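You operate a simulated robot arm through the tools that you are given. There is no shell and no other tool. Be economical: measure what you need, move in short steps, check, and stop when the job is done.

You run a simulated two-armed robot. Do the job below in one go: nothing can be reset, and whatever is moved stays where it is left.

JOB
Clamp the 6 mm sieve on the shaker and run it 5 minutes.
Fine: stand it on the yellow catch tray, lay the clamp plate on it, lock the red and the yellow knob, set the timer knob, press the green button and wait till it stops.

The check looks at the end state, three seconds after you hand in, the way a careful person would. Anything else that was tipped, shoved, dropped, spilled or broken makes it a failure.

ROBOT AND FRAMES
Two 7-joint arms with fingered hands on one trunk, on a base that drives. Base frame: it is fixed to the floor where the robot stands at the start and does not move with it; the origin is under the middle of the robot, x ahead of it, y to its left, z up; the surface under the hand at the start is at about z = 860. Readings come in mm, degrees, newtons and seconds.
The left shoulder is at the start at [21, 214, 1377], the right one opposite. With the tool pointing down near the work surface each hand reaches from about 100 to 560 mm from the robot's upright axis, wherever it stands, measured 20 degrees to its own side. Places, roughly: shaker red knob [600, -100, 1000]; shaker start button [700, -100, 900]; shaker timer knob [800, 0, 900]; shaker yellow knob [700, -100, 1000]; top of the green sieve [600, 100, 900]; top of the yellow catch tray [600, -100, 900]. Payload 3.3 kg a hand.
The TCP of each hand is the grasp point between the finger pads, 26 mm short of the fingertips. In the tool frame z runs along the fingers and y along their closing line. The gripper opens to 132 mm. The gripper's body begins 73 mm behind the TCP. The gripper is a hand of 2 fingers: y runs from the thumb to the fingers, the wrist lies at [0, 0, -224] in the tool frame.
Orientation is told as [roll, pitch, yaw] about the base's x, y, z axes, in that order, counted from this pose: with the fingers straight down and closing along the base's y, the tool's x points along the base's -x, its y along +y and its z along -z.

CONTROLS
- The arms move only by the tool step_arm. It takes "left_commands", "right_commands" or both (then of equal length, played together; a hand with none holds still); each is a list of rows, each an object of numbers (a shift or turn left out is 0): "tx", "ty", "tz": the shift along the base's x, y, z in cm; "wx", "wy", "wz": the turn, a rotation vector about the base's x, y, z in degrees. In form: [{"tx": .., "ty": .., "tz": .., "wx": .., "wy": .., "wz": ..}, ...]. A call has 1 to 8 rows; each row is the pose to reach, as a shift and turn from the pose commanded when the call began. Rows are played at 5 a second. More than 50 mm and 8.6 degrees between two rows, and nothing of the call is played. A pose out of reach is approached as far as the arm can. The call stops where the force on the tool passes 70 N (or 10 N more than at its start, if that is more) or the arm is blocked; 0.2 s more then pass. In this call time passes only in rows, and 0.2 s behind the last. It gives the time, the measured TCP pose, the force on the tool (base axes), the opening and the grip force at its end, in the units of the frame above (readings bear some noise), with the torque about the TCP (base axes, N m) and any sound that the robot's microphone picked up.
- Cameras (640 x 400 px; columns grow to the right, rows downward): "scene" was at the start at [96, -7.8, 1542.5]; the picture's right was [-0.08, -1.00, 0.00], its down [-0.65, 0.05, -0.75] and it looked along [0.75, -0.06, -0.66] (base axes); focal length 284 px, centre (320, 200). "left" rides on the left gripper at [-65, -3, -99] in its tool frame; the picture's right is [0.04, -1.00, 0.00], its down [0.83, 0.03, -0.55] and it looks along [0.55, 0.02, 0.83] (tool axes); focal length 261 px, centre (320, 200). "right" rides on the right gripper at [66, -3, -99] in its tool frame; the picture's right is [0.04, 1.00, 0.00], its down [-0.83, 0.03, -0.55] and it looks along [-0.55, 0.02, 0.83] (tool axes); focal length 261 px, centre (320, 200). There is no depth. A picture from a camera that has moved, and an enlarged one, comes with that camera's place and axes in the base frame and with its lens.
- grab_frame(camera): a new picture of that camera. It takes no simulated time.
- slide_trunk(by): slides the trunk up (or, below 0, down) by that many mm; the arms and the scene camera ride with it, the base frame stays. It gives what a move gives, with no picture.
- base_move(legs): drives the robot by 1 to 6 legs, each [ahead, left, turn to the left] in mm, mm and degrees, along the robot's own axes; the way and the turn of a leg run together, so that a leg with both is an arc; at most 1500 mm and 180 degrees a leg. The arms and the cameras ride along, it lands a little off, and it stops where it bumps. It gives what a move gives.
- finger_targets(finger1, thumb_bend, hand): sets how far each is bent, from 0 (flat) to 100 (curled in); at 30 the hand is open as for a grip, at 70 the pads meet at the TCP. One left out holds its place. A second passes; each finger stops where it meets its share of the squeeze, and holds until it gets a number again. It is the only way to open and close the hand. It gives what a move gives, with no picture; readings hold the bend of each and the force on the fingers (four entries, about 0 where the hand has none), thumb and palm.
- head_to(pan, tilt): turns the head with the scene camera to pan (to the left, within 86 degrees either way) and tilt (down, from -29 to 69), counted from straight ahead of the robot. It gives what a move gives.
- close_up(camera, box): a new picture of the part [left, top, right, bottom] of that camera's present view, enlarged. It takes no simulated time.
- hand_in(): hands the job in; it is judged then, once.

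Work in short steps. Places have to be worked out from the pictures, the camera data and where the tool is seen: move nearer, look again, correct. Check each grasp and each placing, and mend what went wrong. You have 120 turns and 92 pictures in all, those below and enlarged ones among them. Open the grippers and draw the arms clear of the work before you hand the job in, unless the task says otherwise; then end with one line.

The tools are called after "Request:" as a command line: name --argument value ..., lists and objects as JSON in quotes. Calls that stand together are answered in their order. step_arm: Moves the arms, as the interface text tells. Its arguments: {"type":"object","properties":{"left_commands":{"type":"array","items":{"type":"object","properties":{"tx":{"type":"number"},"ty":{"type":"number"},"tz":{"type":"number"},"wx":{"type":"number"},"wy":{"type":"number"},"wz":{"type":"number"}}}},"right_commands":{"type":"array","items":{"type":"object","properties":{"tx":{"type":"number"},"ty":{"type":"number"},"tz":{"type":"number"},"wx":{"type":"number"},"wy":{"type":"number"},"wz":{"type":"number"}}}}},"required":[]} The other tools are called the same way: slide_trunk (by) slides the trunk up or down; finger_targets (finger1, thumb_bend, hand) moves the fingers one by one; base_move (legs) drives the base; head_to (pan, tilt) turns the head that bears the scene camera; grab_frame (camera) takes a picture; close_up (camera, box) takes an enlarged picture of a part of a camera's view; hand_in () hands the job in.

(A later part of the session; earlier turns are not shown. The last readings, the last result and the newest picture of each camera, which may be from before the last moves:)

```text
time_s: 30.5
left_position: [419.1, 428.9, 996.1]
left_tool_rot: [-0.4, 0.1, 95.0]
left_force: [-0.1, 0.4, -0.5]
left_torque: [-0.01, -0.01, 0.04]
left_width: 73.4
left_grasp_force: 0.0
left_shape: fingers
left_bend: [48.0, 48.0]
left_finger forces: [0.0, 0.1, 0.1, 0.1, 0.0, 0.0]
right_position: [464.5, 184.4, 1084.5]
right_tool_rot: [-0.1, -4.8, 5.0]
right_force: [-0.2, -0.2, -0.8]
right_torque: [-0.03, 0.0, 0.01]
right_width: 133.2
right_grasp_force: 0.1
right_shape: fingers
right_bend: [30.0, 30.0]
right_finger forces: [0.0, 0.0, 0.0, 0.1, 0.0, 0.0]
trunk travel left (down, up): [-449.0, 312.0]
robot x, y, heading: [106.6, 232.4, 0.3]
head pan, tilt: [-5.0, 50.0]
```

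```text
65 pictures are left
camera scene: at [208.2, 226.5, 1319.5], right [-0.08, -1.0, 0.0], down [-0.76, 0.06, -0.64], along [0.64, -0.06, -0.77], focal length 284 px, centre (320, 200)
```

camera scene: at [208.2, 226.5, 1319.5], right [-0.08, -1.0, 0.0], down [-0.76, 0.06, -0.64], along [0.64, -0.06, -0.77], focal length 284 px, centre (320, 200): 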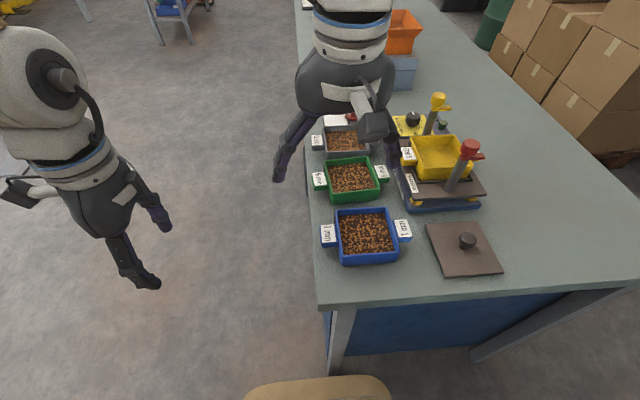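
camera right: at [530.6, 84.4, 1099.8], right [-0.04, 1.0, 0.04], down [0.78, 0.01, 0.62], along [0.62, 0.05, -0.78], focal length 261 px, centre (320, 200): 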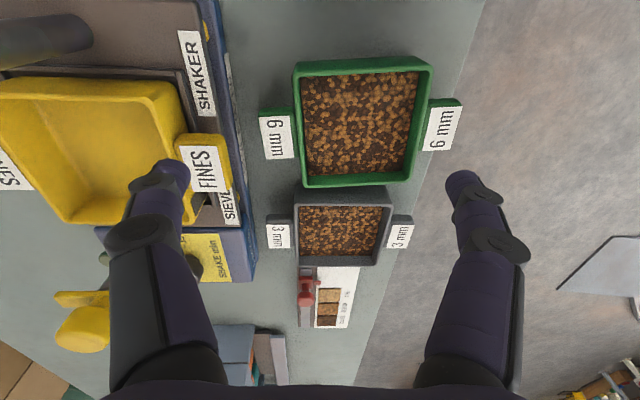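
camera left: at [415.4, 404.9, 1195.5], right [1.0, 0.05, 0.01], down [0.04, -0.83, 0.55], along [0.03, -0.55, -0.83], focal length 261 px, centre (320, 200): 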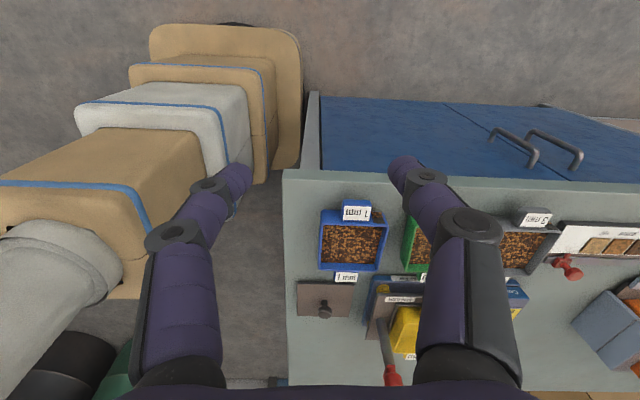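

Now I bring the right hand over to about [565,122,1000].

Request:
step_arm --right_commands '[{"tx": 2, "ty": -3, "tz": -1}, {"tx": 4, "ty": -5.5, "tz": -3}, {"tx": 7, "ty": -6.2, "tz": -5}, {"tx": 10, "ty": -6.2, "tz": -8}]'

Request:
grab_frame --camera "right"

```text
time_s: 31.5
left_position: [420.8, 428.4, 995.7]
left_tool_rot: [-0.2, 0.0, 95.0]
left_force: [-0.7, 0.1, -0.3]
left_torque: [-0.01, 0.0, -0.02]
left_width: 73.3
left_grasp_force: 0.1
left_shape: fingers
left_bend: [48.0, 48.0]
left_finger forces: [0.0, 0.1, 0.0, 0.1, 0.0, 0.0]
right_position: [565.2, 120.7, 1003.3]
right_tool_rot: [0.2, -4.6, 5.1]
right_force: [0.3, 0.5, -0.5]
right_torque: [-0.02, 0.01, -0.02]
right_width: 133.0
right_grasp_force: 0.1
right_shape: fingers
right_bend: [30.0, 30.0]
right_finger forces: [0.0, 0.1, 0.1, 0.1, 0.1, 0.0]
trunk travel left (down, up): [-449.0, 312.0]
robot x, y, heading: [108.3, 232.7, 0.2]
head pan, tilt: [-5.0, 50.0]
```

```text
64 pictures are left
camera right: at [491.8, 110.3, 1098.0], right [-0.13, 0.99, 0.0], down [0.78, 0.1, 0.62], along [0.61, 0.08, -0.78], focal length 261 px, centre (320, 200)
```

right: 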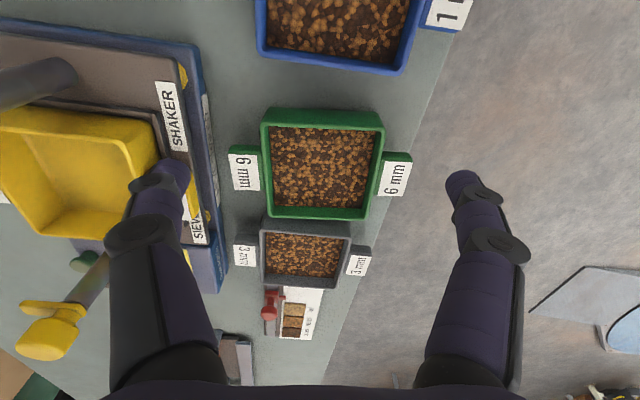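

Sieve centre ≈[620,126.5], yaw ≈5.3°; the grip point is [585,123.5]. I lower to z≈935 above it and check finger alignment beside the tabs.

Request:
step_arm --right_commands '[{"tx": 1, "ty": 0.2, "tz": -3}, {"tx": 2, "ty": 0.3, "tz": -6}, {"tx": 2, "ty": 0.3, "tz": -6.8}]'

Request:
grab_frame --camera "right"

Request:
close_up --camera "scene" --box '[260, 100, 440, 230]'

```text
time_s: 32.3
left_position: [419.9, 427.9, 997.5]
left_tool_rot: [-0.5, -0.1, 95.1]
left_force: [-0.4, -0.1, 0.0]
left_torque: [0.04, -0.05, 0.0]
left_width: 73.4
left_grasp_force: 0.1
left_shape: fingers
left_bend: [48.0, 48.0]
left_finger forces: [0.0, 0.0, 0.0, 0.0, 0.0, 0.0]
right_position: [585.6, 123.3, 935.7]
right_tool_rot: [0.1, -4.8, 5.0]
right_force: [0.3, 0.1, -0.1]
right_torque: [0.0, -0.01, -0.01]
right_width: 133.0
right_grasp_force: 0.0
right_shape: fingers
right_bend: [30.0, 30.0]
right_finger forces: [0.1, 0.1, 0.0, 0.1, 0.0, 0.0]
trunk travel left (down, up): [-449.0, 312.0]
robot x, y, heading: [108.7, 233.4, 0.3]
head pan, tilt: [-5.0, 50.0]
```

```text
63 pictures are left
camera right: at [511.6, 113.5, 1030.1], right [-0.13, 0.99, 0.0], down [0.78, 0.1, 0.62], along [0.62, 0.08, -0.78], focal length 261 px, centre (320, 200)
```

right: 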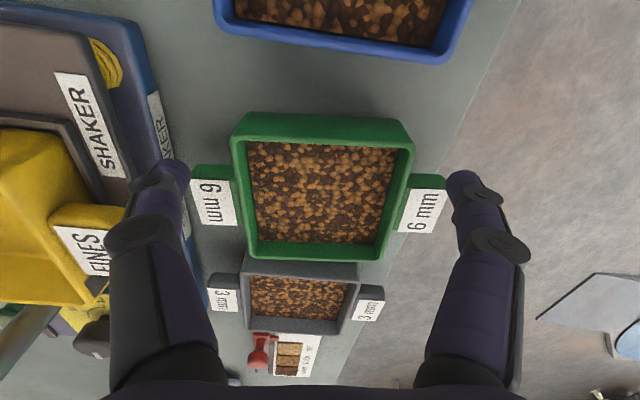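

```text
3.08 times, centred on (350, 165) of scene
camera zoom: at [208.4, 224.8, 1319.5], right [-0.09, -1.0, 0.0], down [-0.76, 0.07, -0.64], along [0.64, -0.05, -0.77], focal length 872 px, centre (228, 308)
```

zoom: 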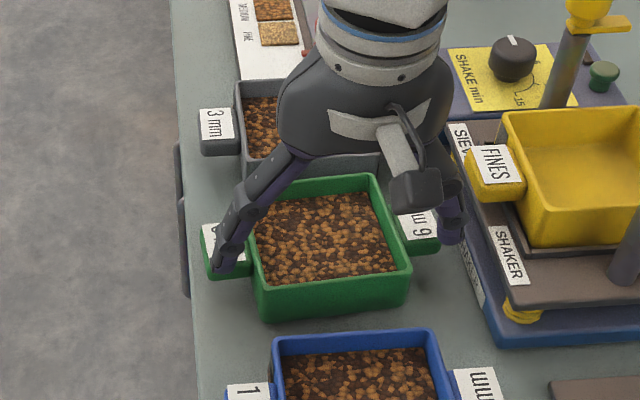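

Finger margins to the tabs come out ≈7 mm, and the walls have ≈15 mm each side. I lower to z≈899 and close.

Request:
step_arm --right_commands '[{"tx": -0.2, "tz": -2}, {"tx": -0.2, "ty": 0.1, "tz": -3.7}]'

Request:
finger_targets --hand "right" --finger1 42 --thumb_bend 42

Request:
grab_frame --camera "right"

```text
time_s: 32.9
left_position: [420.0, 428.7, 996.7]
left_tool_rot: [-0.3, 0.0, 95.1]
left_force: [-0.3, 0.0, -0.1]
left_torque: [0.0, 0.05, -0.04]
left_width: 73.7
left_grasp_force: 0.0
left_shape: fingers
left_bend: [48.0, 48.0]
left_finger forces: [0.0, 0.0, 0.1, 0.0, 0.0, 0.0]
right_position: [583.1, 123.2, 899.4]
right_tool_rot: [0.1, -4.8, 5.0]
right_force: [-0.1, 0.3, -0.1]
right_torque: [0.03, 0.0, 0.0]
right_width: 133.3
right_grasp_force: 0.0
right_shape: fingers
right_bend: [30.0, 30.0]
right_finger forces: [0.1, 0.0, 0.0, 0.1, 0.0, 0.1]
trunk travel left (down, up): [-449.0, 312.0]
robot x, y, heading: [109.1, 232.0, 0.2]
head pan, tilt: [-5.0, 50.0]
```

```text
time_s: 33.9
left_position: [419.6, 427.3, 997.3]
left_tool_rot: [-0.3, -0.1, 95.1]
left_force: [0.8, 0.7, -0.8]
left_torque: [0.01, 0.0, 0.0]
left_width: 73.4
left_grasp_force: 0.1
left_shape: fingers
left_bend: [48.0, 48.0]
left_finger forces: [0.1, 0.0, 0.0, 0.0, 0.0, 0.0]
right_position: [583.0, 124.9, 902.0]
right_tool_rot: [0.0, -4.9, 5.1]
right_force: [0.6, -0.4, 0.2]
right_torque: [0.01, 0.0, -0.02]
right_width: 100.0
right_grasp_force: 2.5
right_shape: fingers
right_bend: [40.0, 41.0]
right_finger forces: [2.1, 0.0, 0.0, 0.1, 2.7, 0.0]
trunk travel left (down, up): [-449.0, 312.0]
robot x, y, heading: [109.8, 231.9, 0.1]
head pan, tilt: [-5.0, 50.0]
```

```text
61 pictures are left
camera right: at [509.7, 115.0, 994.4], right [-0.13, 0.99, 0.0], down [0.78, 0.1, 0.62], along [0.62, 0.08, -0.78], focal length 261 px, centre (320, 200)
```

right: 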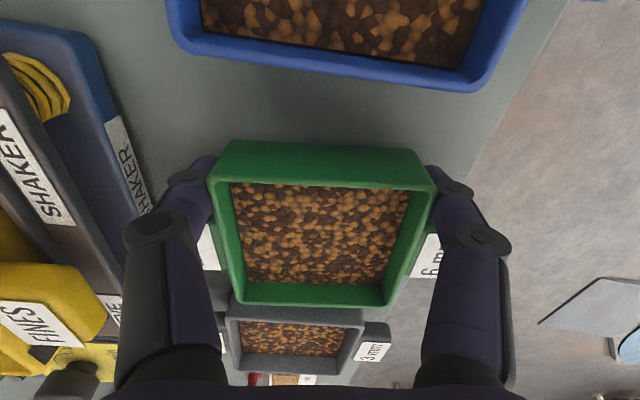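

Both fingers touch the walls beside the tabs at width 100. I squeeze firmly.

Request:
finger_targets --hand "right" --finger1 60 --thumb_bend 60

Request:
step_arm --right_commands '[{"tz": 0.5}, {"tz": 1.5}]'

Request:
grab_frame --camera "right"

Request:
close_up --camera "scene" --box '[260, 100, 440, 230]'

```text
time_s: 34.9
left_position: [420.3, 428.3, 996.8]
left_tool_rot: [-0.3, -0.1, 95.1]
left_force: [0.2, 0.1, 0.0]
left_torque: [0.01, 0.01, 0.01]
left_width: 73.3
left_grasp_force: 0.1
left_shape: fingers
left_bend: [48.0, 48.0]
left_finger forces: [0.1, 0.0, 0.0, 0.1, 0.0, 0.1]
right_position: [582.5, 125.0, 900.8]
right_tool_rot: [0.1, -4.8, 5.1]
right_force: [0.4, 0.2, -0.2]
right_torque: [0.02, 0.01, 0.01]
right_width: 96.9
right_grasp_force: 18.9
right_shape: fingers
right_bend: [40.0, 52.0]
right_finger forces: [19.1, 0.1, 0.0, 0.1, 19.0, 0.1]
trunk travel left (down, up): [-449.0, 312.0]
robot x, y, heading: [107.6, 232.8, 0.3]
head pan, tilt: [-5.0, 50.0]
```

```text
time_s: 35.5
left_position: [419.9, 428.5, 995.9]
left_tool_rot: [-0.4, 0.0, 95.1]
left_force: [0.4, -0.8, 0.0]
left_torque: [0.01, -0.01, 0.02]
left_width: 73.3
left_grasp_force: 0.0
left_shape: fingers
left_bend: [48.0, 48.0]
left_finger forces: [0.0, 0.0, 0.0, 0.0, 0.1, 0.0]
right_position: [582.4, 124.3, 916.0]
right_tool_rot: [0.1, -4.8, 5.1]
right_force: [-0.7, 1.2, -0.4]
right_torque: [0.03, 0.04, 0.03]
right_width: 96.9
right_grasp_force: 19.4
right_shape: fingers
right_bend: [40.0, 52.0]
right_finger forces: [19.0, 0.0, 0.1, 0.0, 18.8, 0.0]
trunk travel left (down, up): [-449.0, 312.0]
robot x, y, heading: [111.5, 232.7, -0.2]
head pan, tilt: [-5.0, 50.0]
```

```text
60 pictures are left
camera right: at [508.9, 114.9, 1009.9], right [-0.13, 0.99, 0.0], down [0.78, 0.1, 0.62], along [0.62, 0.08, -0.78], focal length 261 px, centre (320, 200)
```

right: 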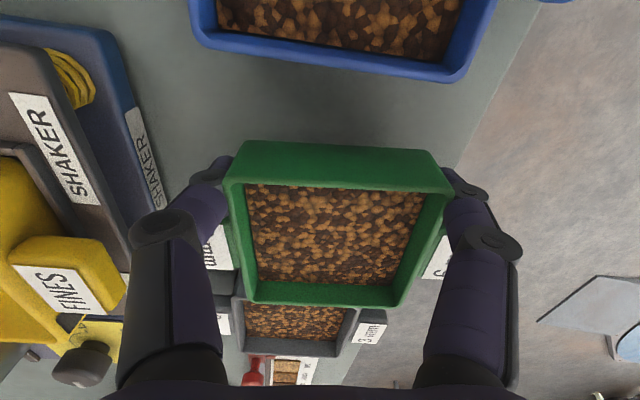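

```text
3.08 times, centred on (350, 165) of scene
camera zoom: at [208.2, 224.9, 1319.5], right [-0.08, -1.0, 0.0], down [-0.76, 0.07, -0.64], along [0.64, -0.05, -0.77], focal length 872 px, centre (228, 308)
```

zoom: 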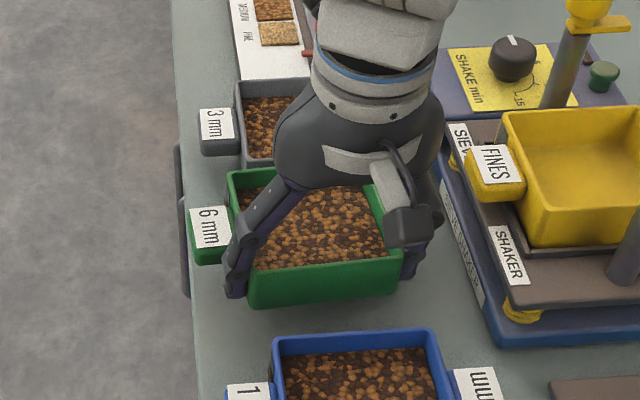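

The sieve lifted level and firm (shifted ~7 mm toward +y in the grip). I raise it above the knob height, carry it over the tray while turning by about -6°, then check.

Request:
step_arm --right_commands '[{"tz": 4.5}, {"tz": 9}, {"tz": 13.8}, {"ty": -3.8, "tz": 14.2, "wz": -1}, {"ty": -7.6, "tz": 14.2, "wz": -2}, {"tx": 0.3, "ty": -11.4, "tz": 14.2, "wz": -4}, {"tx": 0.6, "ty": -15, "tz": 14.2, "wz": -5}, {"tx": 0.9, "ty": -18.5, "tz": 14.2, "wz": -6}]'

Request:
grab_frame --camera "right"

Request:
close_up --camera "scene" --box '[380, 50, 560, 180]'

```text
time_s: 37.3
left_position: [421.2, 427.3, 996.7]
left_tool_rot: [-0.4, 0.0, 95.0]
left_force: [0.6, 0.2, -0.3]
left_torque: [0.01, -0.02, -0.01]
left_width: 73.4
left_grasp_force: 0.1
left_shape: fingers
left_bend: [48.0, 48.0]
left_finger forces: [0.0, 0.0, 0.1, 0.0, 0.0, 0.1]
right_position: [591.0, -62.2, 1052.3]
right_tool_rot: [0.1, -4.6, -0.8]
right_force: [0.8, -0.5, -0.9]
right_torque: [-0.01, 0.02, -0.01]
right_width: 96.5
right_grasp_force: 19.3
right_shape: fingers
right_bend: [40.0, 52.0]
right_finger forces: [18.9, 0.1, 0.0, 0.0, 18.8, 0.0]
trunk travel left (down, up): [-449.0, 312.0]
robot x, y, heading: [107.9, 233.7, -0.2]
head pan, tilt: [-5.0, 50.0]
```

```text
58 pictures are left
camera right: at [517.0, -65.6, 1147.8], right [-0.03, 1.0, 0.0], down [0.78, 0.02, 0.62], along [0.62, 0.01, -0.78], focal length 261 px, centre (320, 200)
```

right: 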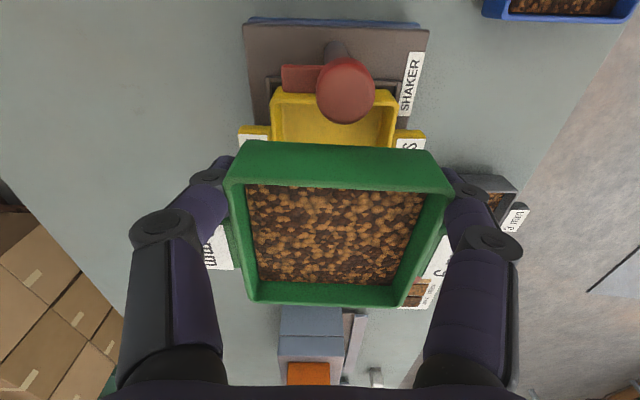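

```text
3.08 times, centred on (470, 115) of scene
camera zoom: at [208.5, 223.8, 1319.4], right [-0.09, -1.0, 0.0], down [-0.76, 0.07, -0.64], along [0.64, -0.05, -0.77], focal length 872 px, centre (-142, 462)
```

zoom: 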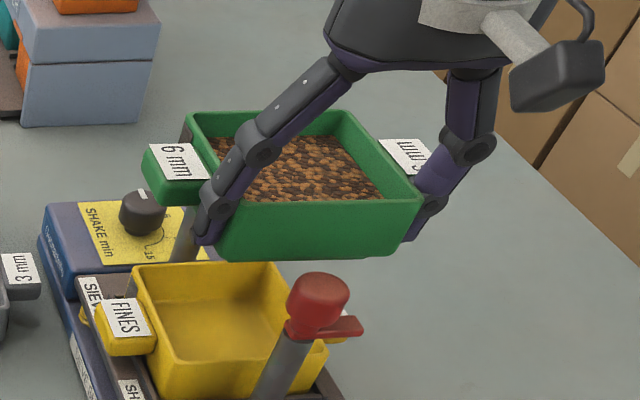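

The sieve hangs aligned over the tray (centre ≈[629,-56]), with about 8 mm clearance to the red knob. I lower it 55 mm and check.

Request:
step_arm --right_commands '[{"tz": -2}, {"tz": -4}, {"tz": -5.5}]'

Request:
grab_frame --camera "right"

Request:
close_up --camera "scene" --box '[380, 70, 530, 180]'

```text
time_s: 38.1
left_position: [420.1, 427.9, 997.3]
left_tool_rot: [-0.3, -0.1, 95.2]
left_force: [0.4, -0.1, 1.2]
left_torque: [-0.01, -0.02, -0.02]
left_width: 73.4
left_grasp_force: 0.0
left_shape: fingers
left_bend: [48.0, 48.0]
left_finger forces: [0.0, 0.0, 0.0, 0.1, 0.1, 0.0]
right_position: [591.5, -60.5, 1000.1]
right_tool_rot: [0.0, -4.8, -0.9]
right_force: [0.6, -1.5, -1.5]
right_torque: [0.02, 0.03, 0.0]
right_width: 96.8
right_grasp_force: 18.7
right_shape: fingers
right_bend: [40.0, 52.0]
right_finger forces: [18.9, 0.0, 0.1, 0.0, 18.9, 0.0]
trunk travel left (down, up): [-449.0, 312.0]
robot x, y, heading: [109.3, 232.1, 0.1]
head pan, tilt: [-5.0, 50.0]
```

```text
56 pictures are left
camera right: at [517.1, -63.1, 1094.7], right [-0.03, 1.0, 0.0], down [0.78, 0.02, 0.62], along [0.62, 0.01, -0.78], focal length 261 px, centre (320, 200)
```

right: 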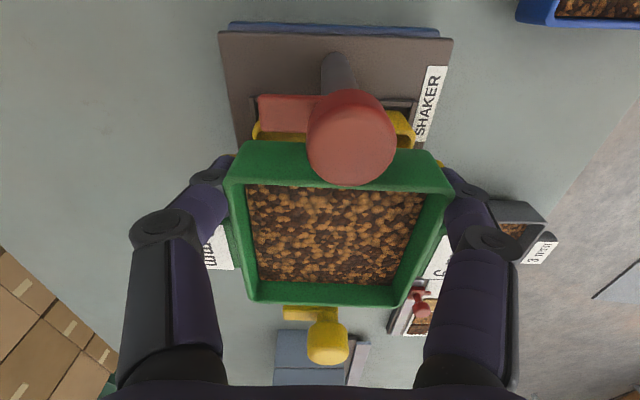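

```text
3.64 times, centred on (455, 125) of scene
camera zoom: at [208.6, 224.3, 1319.4], right [-0.09, -1.0, 0.0], down [-0.76, 0.07, -0.64], along [0.64, -0.05, -0.77], focal length 1031 px, centre (-171, 473)
```

zoom: 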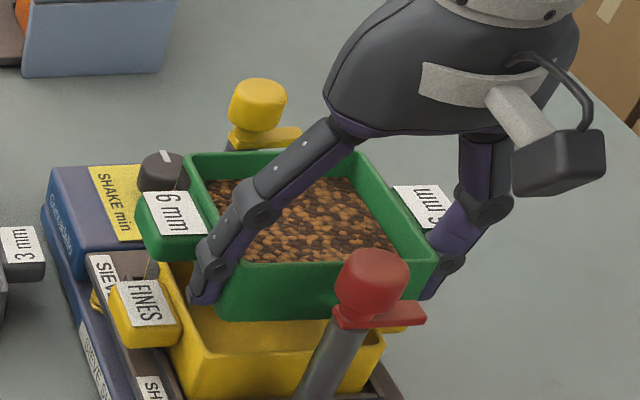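

Well aligned. I lower in small steps until contact shows in the force.

Request:
step_arm --right_commands '[{"tz": -0.6}, {"tz": -1.1}, {"tz": -1.4}]'

Request:
step_arm --right_commands '[{"tz": -0.2}, {"tz": -0.4}, {"tz": -0.6}]'

Request:
close_up --camera "scene" --box '[380, 70, 530, 180]'

```text
time_s: 38.9
left_position: [420.9, 428.3, 996.3]
left_tool_rot: [-0.5, -0.1, 95.0]
left_force: [0.0, -0.6, 0.5]
left_torque: [0.0, 0.0, 0.02]
left_width: 73.4
left_grasp_force: 0.2
left_shape: fingers
left_bend: [48.0, 48.0]
left_finger forces: [0.1, 0.0, 0.1, 0.0, 0.0, 0.0]
right_position: [592.8, -61.2, 988.2]
right_tool_rot: [0.2, -4.8, -0.9]
right_force: [-0.8, 0.4, 0.0]
right_torque: [-0.01, 0.04, 0.0]
right_width: 97.1
right_grasp_force: 18.9
right_shape: fingers
right_bend: [40.0, 52.0]
right_finger forces: [18.9, 0.1, 0.0, 0.0, 19.0, 0.0]
trunk travel left (down, up): [-449.0, 312.0]
robot x, y, heading: [108.0, 232.6, 0.1]
head pan, tilt: [-5.0, 50.0]
```

```text
time_s: 39.7
left_position: [419.9, 428.3, 996.7]
left_tool_rot: [-0.4, -0.1, 95.1]
left_force: [-0.7, 1.0, 1.2]
left_torque: [0.02, 0.01, 0.03]
left_width: 73.3
left_grasp_force: 0.1
left_shape: fingers
left_bend: [48.0, 48.0]
left_finger forces: [0.0, 0.0, 0.1, 0.1, 0.1, 0.0]
right_position: [591.0, -61.1, 982.6]
right_tool_rot: [0.2, -4.8, -0.9]
right_force: [0.0, -0.1, -1.0]
right_torque: [0.02, 0.04, -0.01]
right_width: 96.8
right_grasp_force: 19.0
right_shape: fingers
right_bend: [40.0, 52.0]
right_finger forces: [18.9, 0.1, 0.0, 0.1, 18.9, 0.0]
trunk travel left (down, up): [-449.0, 312.0]
robot x, y, heading: [112.7, 232.0, 0.1]
head pan, tilt: [-5.0, 50.0]
```

```text
3.64 times, centred on (455, 125) of scene
camera zoom: at [208.4, 224.6, 1319.5], right [-0.09, -1.0, 0.0], down [-0.76, 0.07, -0.64], along [0.64, -0.05, -0.77], focal length 1031 px, centre (-171, 473)
```

zoom: 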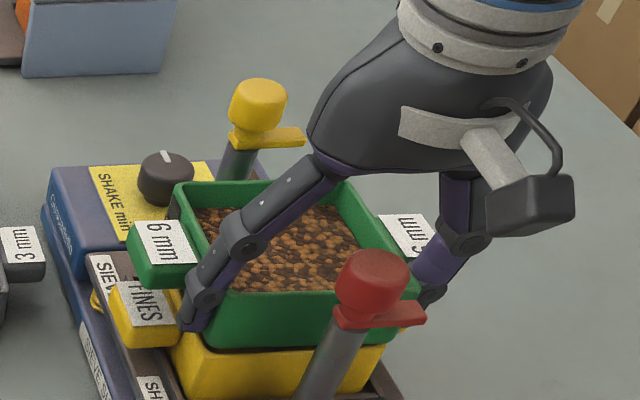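

The sieve is just at the rim. I keep lowering gently.

Request:
step_arm --right_commands '[{"tz": -0.2}, {"tz": -0.4}]'

Request:
step_arm --right_commands '[{"tz": -0.2}, {"tz": -0.4}]'

Request:
close_up --camera "scene" --box '[380, 70, 530, 180]'

```text
time_s: 40.3
left_position: [420.4, 427.7, 997.2]
left_tool_rot: [-0.4, 0.0, 95.2]
left_force: [-0.6, 0.5, -0.7]
left_torque: [-0.02, 0.03, 0.02]
left_width: 73.3
left_grasp_force: 0.0
left_shape: fingers
left_bend: [48.0, 48.0]
left_finger forces: [0.0, 0.0, 0.1, 0.1, 0.0, 0.0]
right_position: [592.0, -60.8, 977.6]
right_tool_rot: [0.1, -4.9, -0.9]
right_force: [0.3, 0.7, 1.8]
right_torque: [-0.15, -0.04, 0.03]
right_width: 96.6
right_grasp_force: 19.1
right_shape: fingers
right_bend: [40.0, 52.0]
right_finger forces: [18.9, 0.0, 0.1, 0.1, 19.0, 0.1]
trunk travel left (down, up): [-449.0, 312.0]
robot x, y, heading: [110.6, 231.9, 0.2]
head pan, tilt: [-5.0, 50.0]
```

```text
time_s: 40.9
left_position: [417.7, 428.9, 997.9]
left_tool_rot: [-0.4, 0.1, 95.1]
left_force: [-0.3, -0.2, 0.6]
left_torque: [-0.01, 0.02, -0.02]
left_width: 73.3
left_grasp_force: 0.1
left_shape: fingers
left_bend: [48.0, 48.0]
left_finger forces: [0.0, 0.0, 0.0, 0.0, 0.1, 0.0]
right_position: [591.3, -60.0, 976.3]
right_tool_rot: [0.1, -5.1, -0.9]
right_force: [3.0, -2.8, 22.7]
right_torque: [-0.38, -0.04, 0.01]
right_width: 96.6
right_grasp_force: 19.4
right_shape: fingers
right_bend: [40.0, 53.0]
right_finger forces: [18.8, 0.0, 0.0, 0.0, 20.5, 0.1]
trunk travel left (down, up): [-449.0, 312.0]
robot x, y, heading: [108.1, 231.4, 0.2]
head pan, tilt: [-5.0, 50.0]
```

```text
3.64 times, centred on (455, 125) of scene
camera zoom: at [206.8, 225.4, 1319.9], right [-0.09, -1.0, 0.0], down [-0.76, 0.06, -0.64], along [0.64, -0.06, -0.77], focal length 1031 px, centre (-171, 473)
```

zoom: 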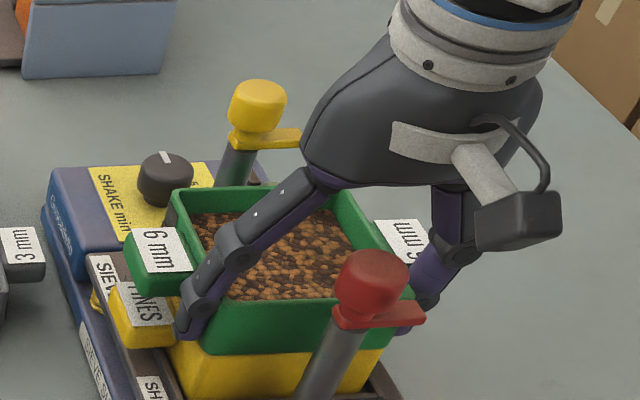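

Contact at TCP z≈976 (22 N). I check the lateral alignment from the hand camera before releasing.

Request:
grab_frame --camera "right"

Request:
close_up --camera "right" --box '[200, 80, 460, 240]'

```text
52 pictures are left
camera right: at [516.9, -61.9, 1069.8], right [-0.02, 1.0, 0.0], down [0.78, 0.02, 0.62], along [0.62, 0.01, -0.78], focal length 261 px, centre (320, 200)
```

right: 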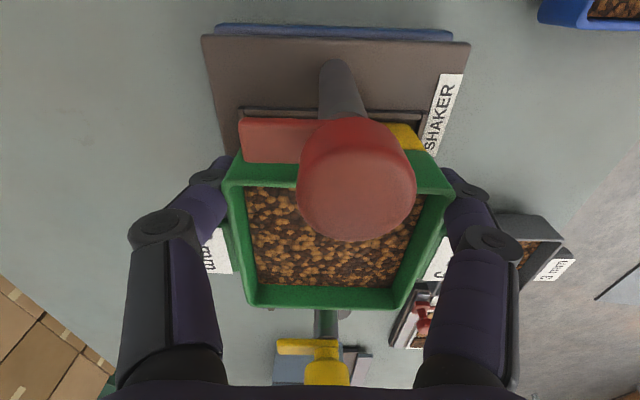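

```text
2.46 times, centred on (330, 160) of right
camera zoom: at [516.9, -61.9, 1069.8], right [-0.02, 1.0, 0.0], down [0.78, 0.02, 0.62], along [0.62, 0.01, -0.78], focal length 642 px, centre (295, 298)
```

zoom: 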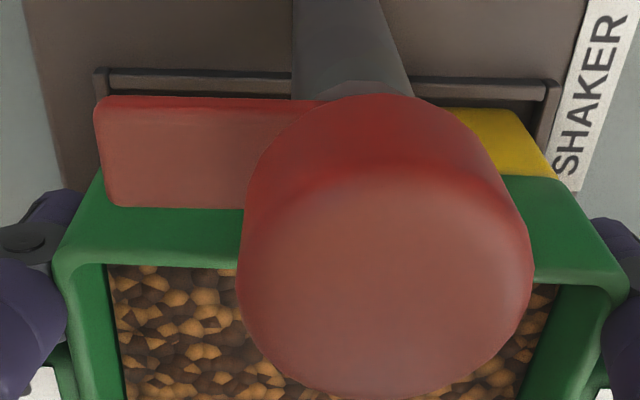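

Laterally centred within ~1 mm. I take off the down-pressure slightly and open the fingers.

Request:
step_arm --right_commands '[{"tz": 0.15}]'

Request:
finger_targets --hand "right" --finger1 30 --thumb_bend 30

Request:
step_arm --right_commands '[{"tz": 2}, {"tz": 5}, {"tz": 9}, {"tx": -3, "tz": 12}, {"tx": -6, "tz": 13}, {"tx": -10, "tz": 13}]'

Request:
grab_frame --camera "right"

Request:
close_up --camera "scene" --box '[380, 70, 530, 180]'

```text
time_s: 41.3
left_position: [418.8, 428.1, 997.5]
left_tool_rot: [-0.4, -0.1, 95.1]
left_force: [-0.2, 0.5, -0.4]
left_torque: [0.0, -0.02, -0.03]
left_width: 73.5
left_grasp_force: 0.0
left_shape: fingers
left_bend: [48.0, 48.0]
left_finger forces: [0.0, 0.0, 0.1, 0.1, 0.1, 0.0]
right_position: [590.5, -59.6, 975.9]
right_tool_rot: [0.1, -4.9, -0.8]
right_force: [3.3, -3.2, 21.9]
right_torque: [-0.31, -0.03, -0.03]
right_width: 96.6
right_grasp_force: 19.3
right_shape: fingers
right_bend: [40.0, 53.0]
right_finger forces: [18.6, 0.0, 0.1, 0.0, 20.7, 0.0]
trunk travel left (down, up): [-449.0, 312.0]
robot x, y, heading: [110.8, 232.6, 0.1]
head pan, tilt: [-5.0, 50.0]
```

```text
time_s: 42.3
left_position: [420.2, 428.7, 997.2]
left_tool_rot: [-0.4, -0.2, 95.2]
left_force: [0.0, 0.0, -0.4]
left_torque: [0.02, 0.01, 0.02]
left_width: 73.5
left_grasp_force: 0.0
left_shape: fingers
left_bend: [48.0, 48.0]
left_finger forces: [0.0, 0.1, 0.1, 0.0, 0.1, 0.1]
right_position: [591.9, -61.1, 975.5]
right_tool_rot: [0.0, -4.8, -1.0]
right_force: [0.1, 0.1, -0.5]
right_torque: [-0.02, 0.0, 0.06]
right_width: 132.9
right_grasp_force: 0.0
right_shape: fingers
right_bend: [30.0, 30.0]
right_finger forces: [0.0, 0.1, 0.1, 0.0, 0.1, 0.0]
trunk travel left (down, up): [-449.0, 312.0]
robot x, y, heading: [109.4, 232.6, 0.0]
head pan, tilt: [-5.0, 50.0]
```

```text
time_s: 43.7
left_position: [418.2, 428.7, 996.5]
left_tool_rot: [-0.5, -0.1, 95.1]
left_force: [-0.7, -0.4, 0.2]
left_torque: [0.07, 0.0, -0.01]
left_width: 73.5
left_grasp_force: 0.1
left_shape: fingers
left_bend: [48.0, 48.0]
left_finger forces: [0.0, 0.0, 0.1, 0.0, 0.1, 0.0]
right_position: [488.9, -61.6, 1106.5]
right_tool_rot: [0.1, -4.9, -0.9]
right_force: [0.4, 0.9, -0.1]
right_torque: [-0.02, -0.05, -0.02]
right_width: 133.0
right_grasp_force: 0.1
right_shape: fingers
right_bend: [30.0, 30.0]
right_finger forces: [0.1, 0.1, 0.0, 0.0, 0.0, 0.1]
trunk travel left (down, up): [-449.0, 312.0]
robot x, y, heading: [109.4, 231.2, 0.2]
head pan, tilt: [-5.0, 50.0]
```

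```text
50 pictures are left
camera right: at [416.3, -61.3, 1200.3], right [-0.02, 1.0, 0.0], down [0.78, 0.02, 0.62], along [0.62, 0.01, -0.78], focal length 261 px, centre (320, 200)
```

right: 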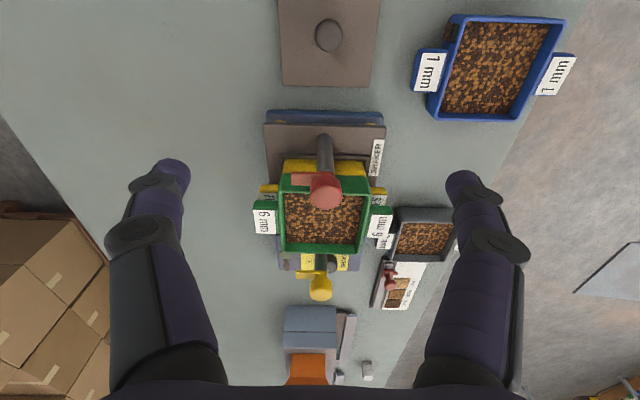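

```text
3.64 times, centred on (455, 125) of scene
camera zoom: at [207.1, 224.2, 1319.6], right [-0.08, -1.0, 0.0], down [-0.76, 0.07, -0.64], along [0.64, -0.05, -0.77], focal length 1031 px, centre (-171, 473)
```

zoom: 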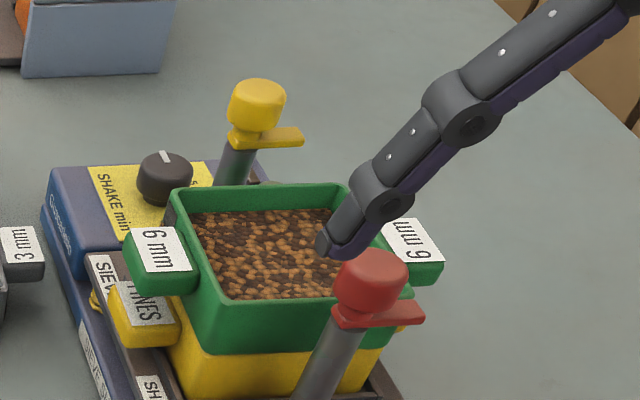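

Released. I zoom to verify that the sieve sits square and flat on the tray.

Request:
close_up --camera "scene" --box '[400, 110, 500, 185]'

Request:
close_up --camera "right" --box '[240, 140, 410, 310]'

```text
5.33 times, centred on (450, 148) of scene
camera zoom: at [207.1, 224.2, 1319.6], right [-0.08, -1.0, 0.0], down [-0.76, 0.07, -0.64], along [0.64, -0.05, -0.77], focal length 1512 px, centre (-373, 480)
```

zoom: 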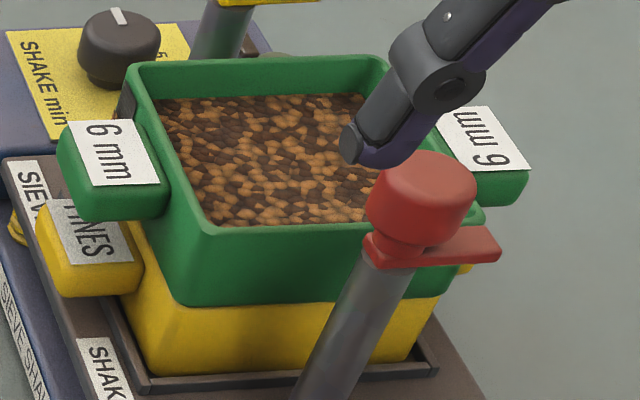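

```text
2.35 times, centred on (325, 225) of right
camera zoom: at [416.3, -61.3, 1200.3], right [-0.02, 1.0, 0.0], down [0.78, 0.02, 0.62], along [0.62, 0.01, -0.78], focal length 613 px, centre (308, 141)
```

zoom: 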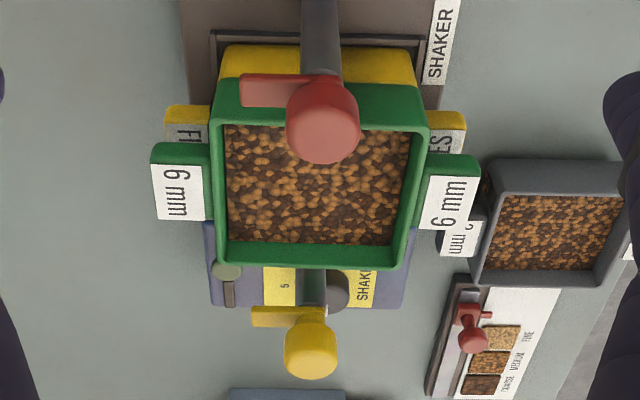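

The sieve sits square and flat on the tray. Next the clamp plate: knob about [450,-53]. I draw the hand back to see it.

Request:
step_arm --right_commands '[{"tx": -3.5, "tz": -0.5}, {"tx": -7, "tz": -1}, {"tx": -10, "tz": -2}, {"tx": -12, "tz": -4}]'

Request:
grab_frame --camera "right"

Request:
close_up --camera "scene" --box '[410, 200, 510, 290]'

```text
time_s: 44.7
left_position: [419.4, 427.6, 995.8]
left_tool_rot: [-0.3, 0.0, 95.1]
left_force: [-0.4, -0.2, -0.7]
left_torque: [-0.02, -0.03, 0.01]
left_width: 73.3
left_grasp_force: 0.0
left_shape: fingers
left_bend: [48.0, 48.0]
left_finger forces: [0.0, 0.0, 0.0, 0.0, 0.0, 0.0]
right_position: [373.1, -61.4, 1065.9]
right_tool_rot: [0.1, -4.9, -1.0]
right_force: [-0.9, -0.3, -0.2]
right_torque: [0.01, 0.02, 0.0]
right_width: 133.3
right_grasp_force: 0.2
right_shape: fingers
right_bend: [30.0, 30.0]
right_finger forces: [0.0, 0.0, 0.0, 0.0, 0.0, 0.1]
trunk travel left (down, up): [-449.0, 312.0]
robot x, y, heading: [104.4, 230.2, 0.6]
head pan, tilt: [-5.0, 50.0]
```

```text
46 pictures are left
camera right: at [298.5, -63.3, 1159.8], right [-0.02, 1.0, 0.0], down [0.78, 0.02, 0.62], along [0.62, 0.01, -0.78], focal length 261 px, centre (320, 200)
```

right: 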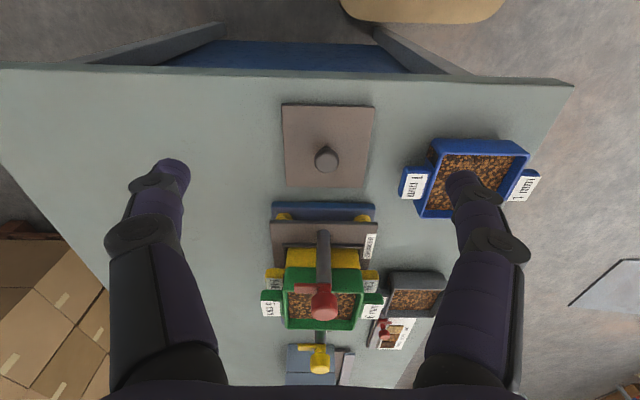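

```text
4.44 times, centred on (460, 245) of scene
camera zoom: at [208.5, 224.5, 1319.4], right [-0.09, -1.0, 0.0], down [-0.76, 0.07, -0.64], along [0.64, -0.05, -0.77], focal length 1260 px, centre (-302, 0)
```

zoom: 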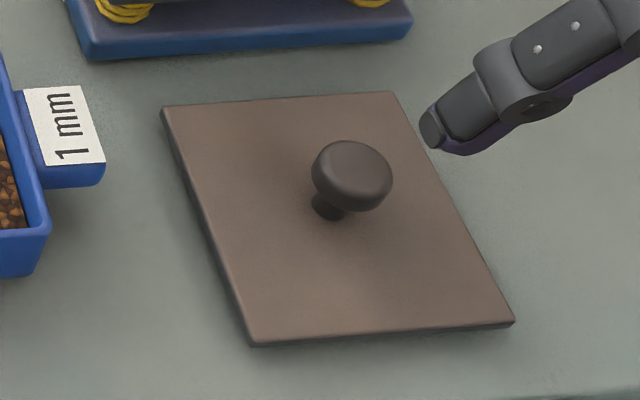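

The plate centre is ≈[452,-54], its knob ≈[451,-54] with the top at z≈891. I narrow the fingers, tilt 12° forward for reach, and come over the knob.

Request:
finger_targets --hand "right" --finger1 52 --thumb_bend 52

Request:
step_arm --right_commands '[{"tx": 2.5, "ty": 0.3, "tz": -3, "wy": -3.5}, {"tx": 5, "ty": 0.6, "tz": -6, "wy": -7}, {"tx": 7.7, "ty": 0.75, "tz": -9, "wy": -7}, {"tx": 7.7, "ty": 0.75, "tz": -11.5, "wy": -7}]'

Request:
grab_frame --camera "right"

Request:
close_up --camera "scene" --box '[410, 180, 510, 290]'

```text
time_s: 45.7
left_position: [420.7, 427.7, 996.3]
left_tool_rot: [-0.5, -0.1, 95.1]
left_force: [-0.3, 0.6, 1.2]
left_torque: [0.0, 0.0, 0.02]
left_width: 73.5
left_grasp_force: 0.0
left_shape: fingers
left_bend: [48.0, 48.0]
left_finger forces: [0.1, 0.1, 0.1, 0.0, 0.1, 0.0]
right_position: [371.6, -61.9, 1066.2]
right_tool_rot: [0.1, -4.9, -1.0]
right_force: [-0.7, -0.5, 0.4]
right_torque: [-0.02, 0.02, 0.02]
right_width: 60.4
right_grasp_force: 0.0
right_shape: fingers
right_bend: [52.0, 52.0]
right_finger forces: [0.0, 0.0, 0.0, 0.1, 0.1, 0.0]
trunk travel left (down, up): [-449.0, 312.0]
robot x, y, heading: [108.5, 233.2, -0.1]
head pan, tilt: [-5.0, 50.0]
```

```text
time_s: 46.7
left_position: [419.4, 428.6, 996.5]
left_tool_rot: [-0.4, -0.2, 95.2]
left_force: [-0.1, -0.5, 0.2]
left_torque: [-0.03, 0.01, -0.05]
left_width: 73.6
left_grasp_force: 0.1
left_shape: fingers
left_bend: [48.0, 48.0]
left_finger forces: [0.0, 0.0, 0.1, 0.0, 0.0, 0.0]
right_position: [449.8, -51.9, 951.2]
right_tool_rot: [0.1, -11.8, -0.9]
right_force: [-0.7, -0.2, -0.6]
right_torque: [0.01, 0.02, -0.01]
right_width: 60.2
right_grasp_force: 0.0
right_shape: fingers
right_bend: [52.0, 52.0]
right_finger forces: [0.2, 0.0, 0.0, 0.1, 0.0, 0.0]
trunk travel left (down, up): [-449.0, 312.0]
robot x, y, heading: [110.1, 233.8, 0.3]
head pan, tilt: [-5.0, 50.0]
```

```text
44 pictures are left
camera right: at [365.1, -54.4, 1035.0], right [-0.02, 1.0, 0.0], down [0.7, 0.02, 0.71], along [0.71, 0.01, -0.7], focal length 261 px, centre (320, 200)
```

right: 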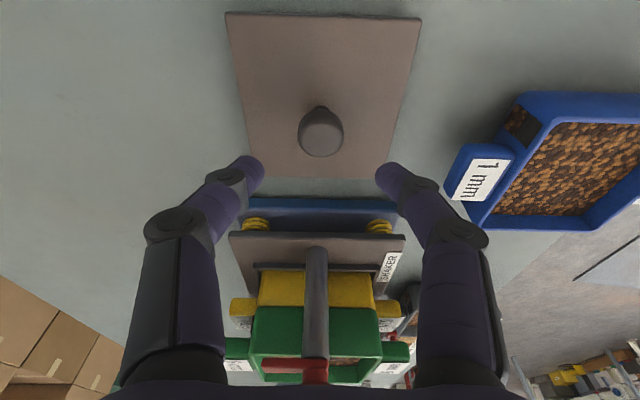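

```text
3.64 times, centred on (460, 235) of scene
camera zoom: at [208.0, 224.5, 1319.5], right [-0.09, -1.0, 0.0], down [-0.76, 0.07, -0.64], along [0.64, -0.05, -0.77], focal length 1031 px, centre (-189, 73)
```

zoom: 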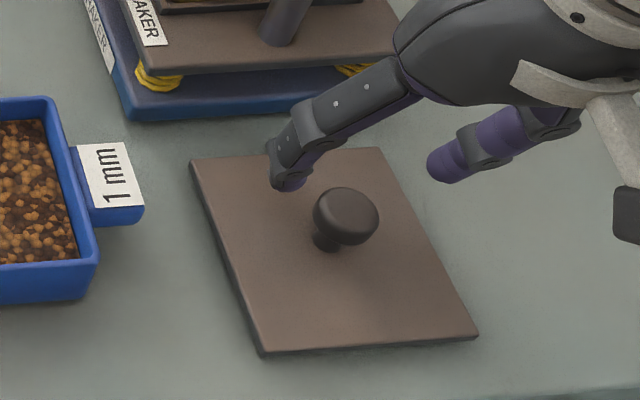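

The knob is at ≈[452,-53.5]. I lower to z≈898 centred on it and close.

Request:
step_arm --right_commands '[{"ty": -0.15, "tz": -2.7}, {"ty": -0.15, "tz": -5.3}]'

Request:
finger_targets --hand "right" --finger1 80 --thumb_bend 80

Request:
step_arm --right_commands '[{"tz": 1}, {"tz": 3}]'

Request:
grab_frame --camera "right"

Request:
close_up --camera "scene" --box '[410, 180, 510, 290]'

```text
time_s: 47.5
left_position: [416.6, 429.7, 998.4]
left_tool_rot: [-0.5, -0.1, 95.2]
left_force: [-0.3, -0.8, 0.7]
left_torque: [0.01, 0.01, -0.01]
left_width: 73.6
left_grasp_force: 0.1
left_shape: fingers
left_bend: [48.0, 48.0]
left_finger forces: [0.1, 0.1, 0.1, 0.1, 0.0, 0.0]
right_position: [455.6, -51.9, 904.7]
right_tool_rot: [0.6, -13.5, -0.9]
right_force: [-3.3, -0.9, 45.6]
right_torque: [-1.35, 0.02, -0.13]
right_width: 61.7
right_grasp_force: 22.7
right_shape: fingers
right_bend: [54.0, 53.0]
right_finger forces: [8.6, 0.0, 0.0, 0.0, 36.0, 0.1]
trunk travel left (down, up): [-449.0, 312.0]
robot x, y, heading: [107.2, 235.0, 0.3]
head pan, tilt: [-5.0, 50.0]
stopped in row 2 (right hand): the force on the tool passed its limit at 83 N (the readings are from after the stop); the commanded pose is now the measured one
```

```text
time_s: 48.5
left_position: [420.2, 427.8, 996.8]
left_tool_rot: [-0.4, -0.1, 95.1]
left_force: [-0.7, -0.9, -0.5]
left_torque: [-0.03, -0.03, -0.02]
left_width: 73.3
left_grasp_force: 0.2
left_shape: fingers
left_bend: [48.0, 48.0]
left_finger forces: [0.0, 0.0, 0.0, 0.0, 0.0, 0.1]
right_position: [454.0, -52.5, 900.3]
right_tool_rot: [0.4, -12.8, -1.0]
right_force: [0.6, 0.1, -1.6]
right_torque: [-0.04, -0.01, 0.0]
right_width: 0.0
right_grasp_force: 20.3
right_shape: fingers
right_bend: [76.0, 75.0]
right_finger forces: [15.2, 0.0, 0.1, 0.0, 25.4, 0.1]
trunk travel left (down, up): [-449.0, 312.0]
robot x, y, heading: [110.6, 233.0, 0.3]
head pan, tilt: [-5.0, 50.0]
```

```text
time_s: 49.1
left_position: [420.1, 427.8, 996.0]
left_tool_rot: [-0.4, 0.0, 95.2]
left_force: [-0.1, 0.0, -0.1]
left_torque: [-0.01, -0.01, 0.02]
left_width: 73.5
left_grasp_force: 0.1
left_shape: fingers
left_bend: [48.0, 48.0]
left_finger forces: [0.0, 0.1, 0.0, 0.0, 0.0, 0.0]
right_position: [454.6, -52.6, 931.5]
right_tool_rot: [0.4, -12.8, -0.9]
right_force: [-0.6, 1.7, -1.4]
right_torque: [-0.01, -0.03, 0.0]
right_width: 0.0
right_grasp_force: 20.4
right_shape: fingers
right_bend: [76.0, 75.0]
right_finger forces: [14.8, 0.1, 0.1, 0.0, 24.4, 0.0]
trunk travel left (down, up): [-449.0, 312.0]
robot x, y, heading: [107.8, 233.9, -0.1]
head pan, tilt: [-5.0, 50.0]
```

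```text
42 pictures are left
camera right: at [368.1, -55.1, 1013.2], right [-0.03, 1.0, 0.0], down [0.69, 0.02, 0.72], along [0.72, 0.02, -0.69], focal length 261 px, centre (320, 200)
```

right: 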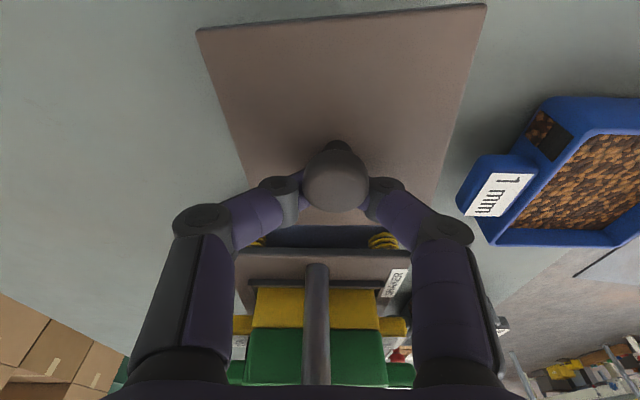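

```text
3.64 times, centred on (460, 235) of scene
camera zoom: at [208.0, 224.9, 1319.5], right [-0.08, -1.0, 0.0], down [-0.76, 0.07, -0.64], along [0.64, -0.05, -0.77], focal length 1031 px, centre (-189, 73)
```

zoom: 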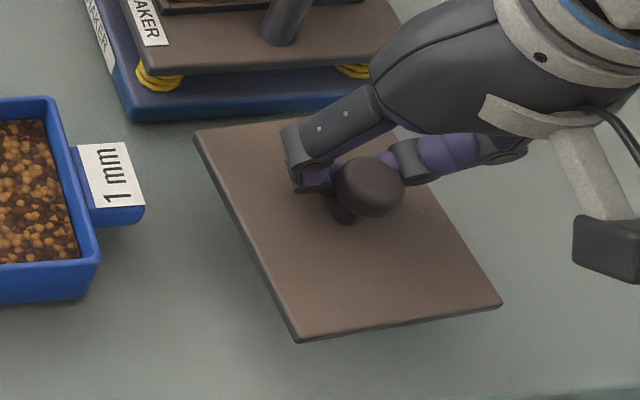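

The tips met the plate and slid in behind the knob, hooking the stem instead of gripping the head. I set the plate back down, reopen, and regrip higher on the head.

Request:
step_arm --right_commands '[{"tz": -1.5}, {"tz": -2.6}, {"tz": -3.0}]'

Request:
finger_targets --hand "right" --finger1 52 --thumb_bend 52

Request:
step_arm --right_commands '[{"tx": -0.2, "tz": 2, "wy": 2}, {"tx": -0.4, "tz": 4, "wy": 4}]'

Request:
grab_frame --camera "right"

Request:
close_up --camera "scene" --box '[410, 180, 510, 290]'

```text
time_s: 49.9
left_position: [419.5, 428.1, 997.5]
left_tool_rot: [-0.3, -0.1, 95.1]
left_force: [0.3, 0.2, 1.5]
left_torque: [-0.02, 0.01, -0.03]
left_width: 73.4
left_grasp_force: 0.0
left_shape: fingers
left_bend: [48.0, 48.0]
left_finger forces: [0.0, 0.0, 0.1, 0.1, 0.0, 0.1]
right_position: [455.7, -52.6, 900.2]
right_tool_rot: [0.3, -12.8, -1.0]
right_force: [-0.1, 0.4, 0.6]
right_torque: [-0.1, 0.08, 0.02]
right_width: 0.0
right_grasp_force: 23.1
right_shape: fingers
right_bend: [76.0, 76.0]
right_finger forces: [18.9, 0.0, 0.0, 0.0, 27.7, 0.1]
trunk travel left (down, up): [-449.0, 312.0]
robot x, y, heading: [110.6, 233.9, -0.0]
head pan, tilt: [-5.0, 50.0]
```

```text
time_s: 50.9
left_position: [418.3, 431.7, 996.8]
left_tool_rot: [-0.4, 0.1, 95.1]
left_force: [-0.5, 0.9, 0.2]
left_torque: [0.0, 0.03, -0.03]
left_width: 73.3
left_grasp_force: 0.0
left_shape: fingers
left_bend: [48.0, 48.0]
left_finger forces: [0.1, 0.0, 0.0, 0.0, 0.1, 0.1]
right_position: [456.6, -50.1, 903.9]
right_tool_rot: [0.5, -13.5, -0.9]
right_force: [7.9, 1.4, 55.7]
right_torque: [-0.17, -0.33, 0.06]
right_width: 31.1
right_grasp_force: 28.0
right_shape: fingers
right_bend: [63.0, 60.0]
right_finger forces: [21.5, 0.0, 0.0, 0.0, 34.7, 0.0]
trunk travel left (down, up): [-449.0, 312.0]
robot x, y, heading: [106.5, 233.7, 0.1]
head pan, tilt: [-5.0, 50.0]
```

```text
time_s: 51.5
left_position: [420.0, 428.3, 996.5]
left_tool_rot: [-0.3, 0.0, 95.0]
left_force: [0.2, -0.4, -0.8]
left_torque: [-0.05, 0.01, -0.01]
left_width: 73.7
left_grasp_force: 0.0
left_shape: fingers
left_bend: [48.0, 48.0]
left_finger forces: [0.1, 0.0, 0.0, 0.0, 0.0, 0.0]
right_position: [449.7, -52.4, 941.0]
right_tool_rot: [0.4, -8.6, -0.8]
right_force: [-0.1, -0.5, 0.4]
right_torque: [0.02, -0.02, -0.02]
right_width: 59.2
right_grasp_force: 0.0
right_shape: fingers
right_bend: [52.0, 52.0]
right_finger forces: [0.0, 0.0, 0.0, 0.0, 0.0, 0.1]
trunk travel left (down, up): [-449.0, 312.0]
robot x, y, heading: [111.5, 231.3, -0.1]
head pan, tilt: [-5.0, 50.0]
```

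```text
40 pictures are left
camera right: at [369.1, -54.8, 1029.5], right [-0.03, 1.0, 0.0], down [0.74, 0.02, 0.67], along [0.67, 0.02, -0.74], focal length 261 px, centre (320, 200)
```

right: 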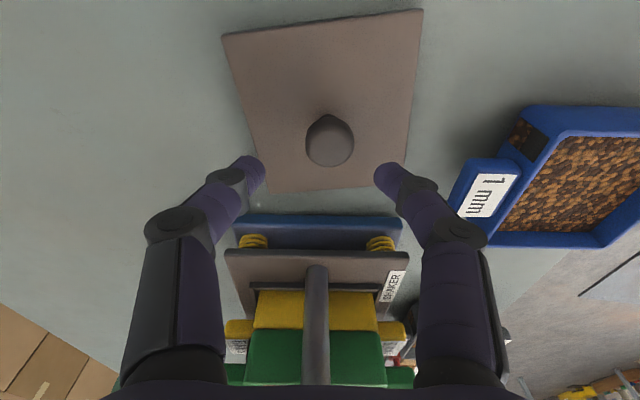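

```text
3.64 times, centred on (460, 235) of scene
camera zoom: at [208.1, 225.0, 1319.3], right [-0.08, -1.0, 0.0], down [-0.76, 0.07, -0.64], along [0.64, -0.05, -0.77], focal length 1031 px, centre (-189, 73)
```

zoom: 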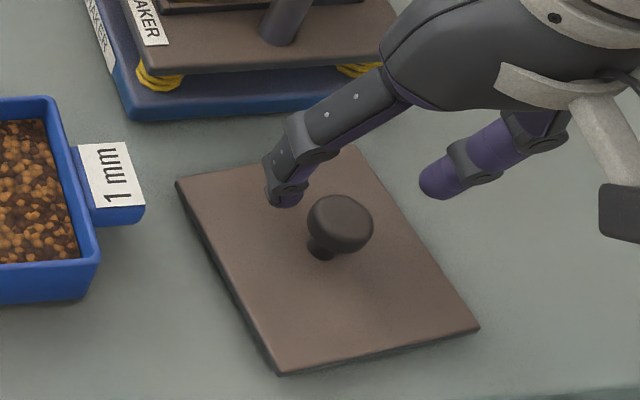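

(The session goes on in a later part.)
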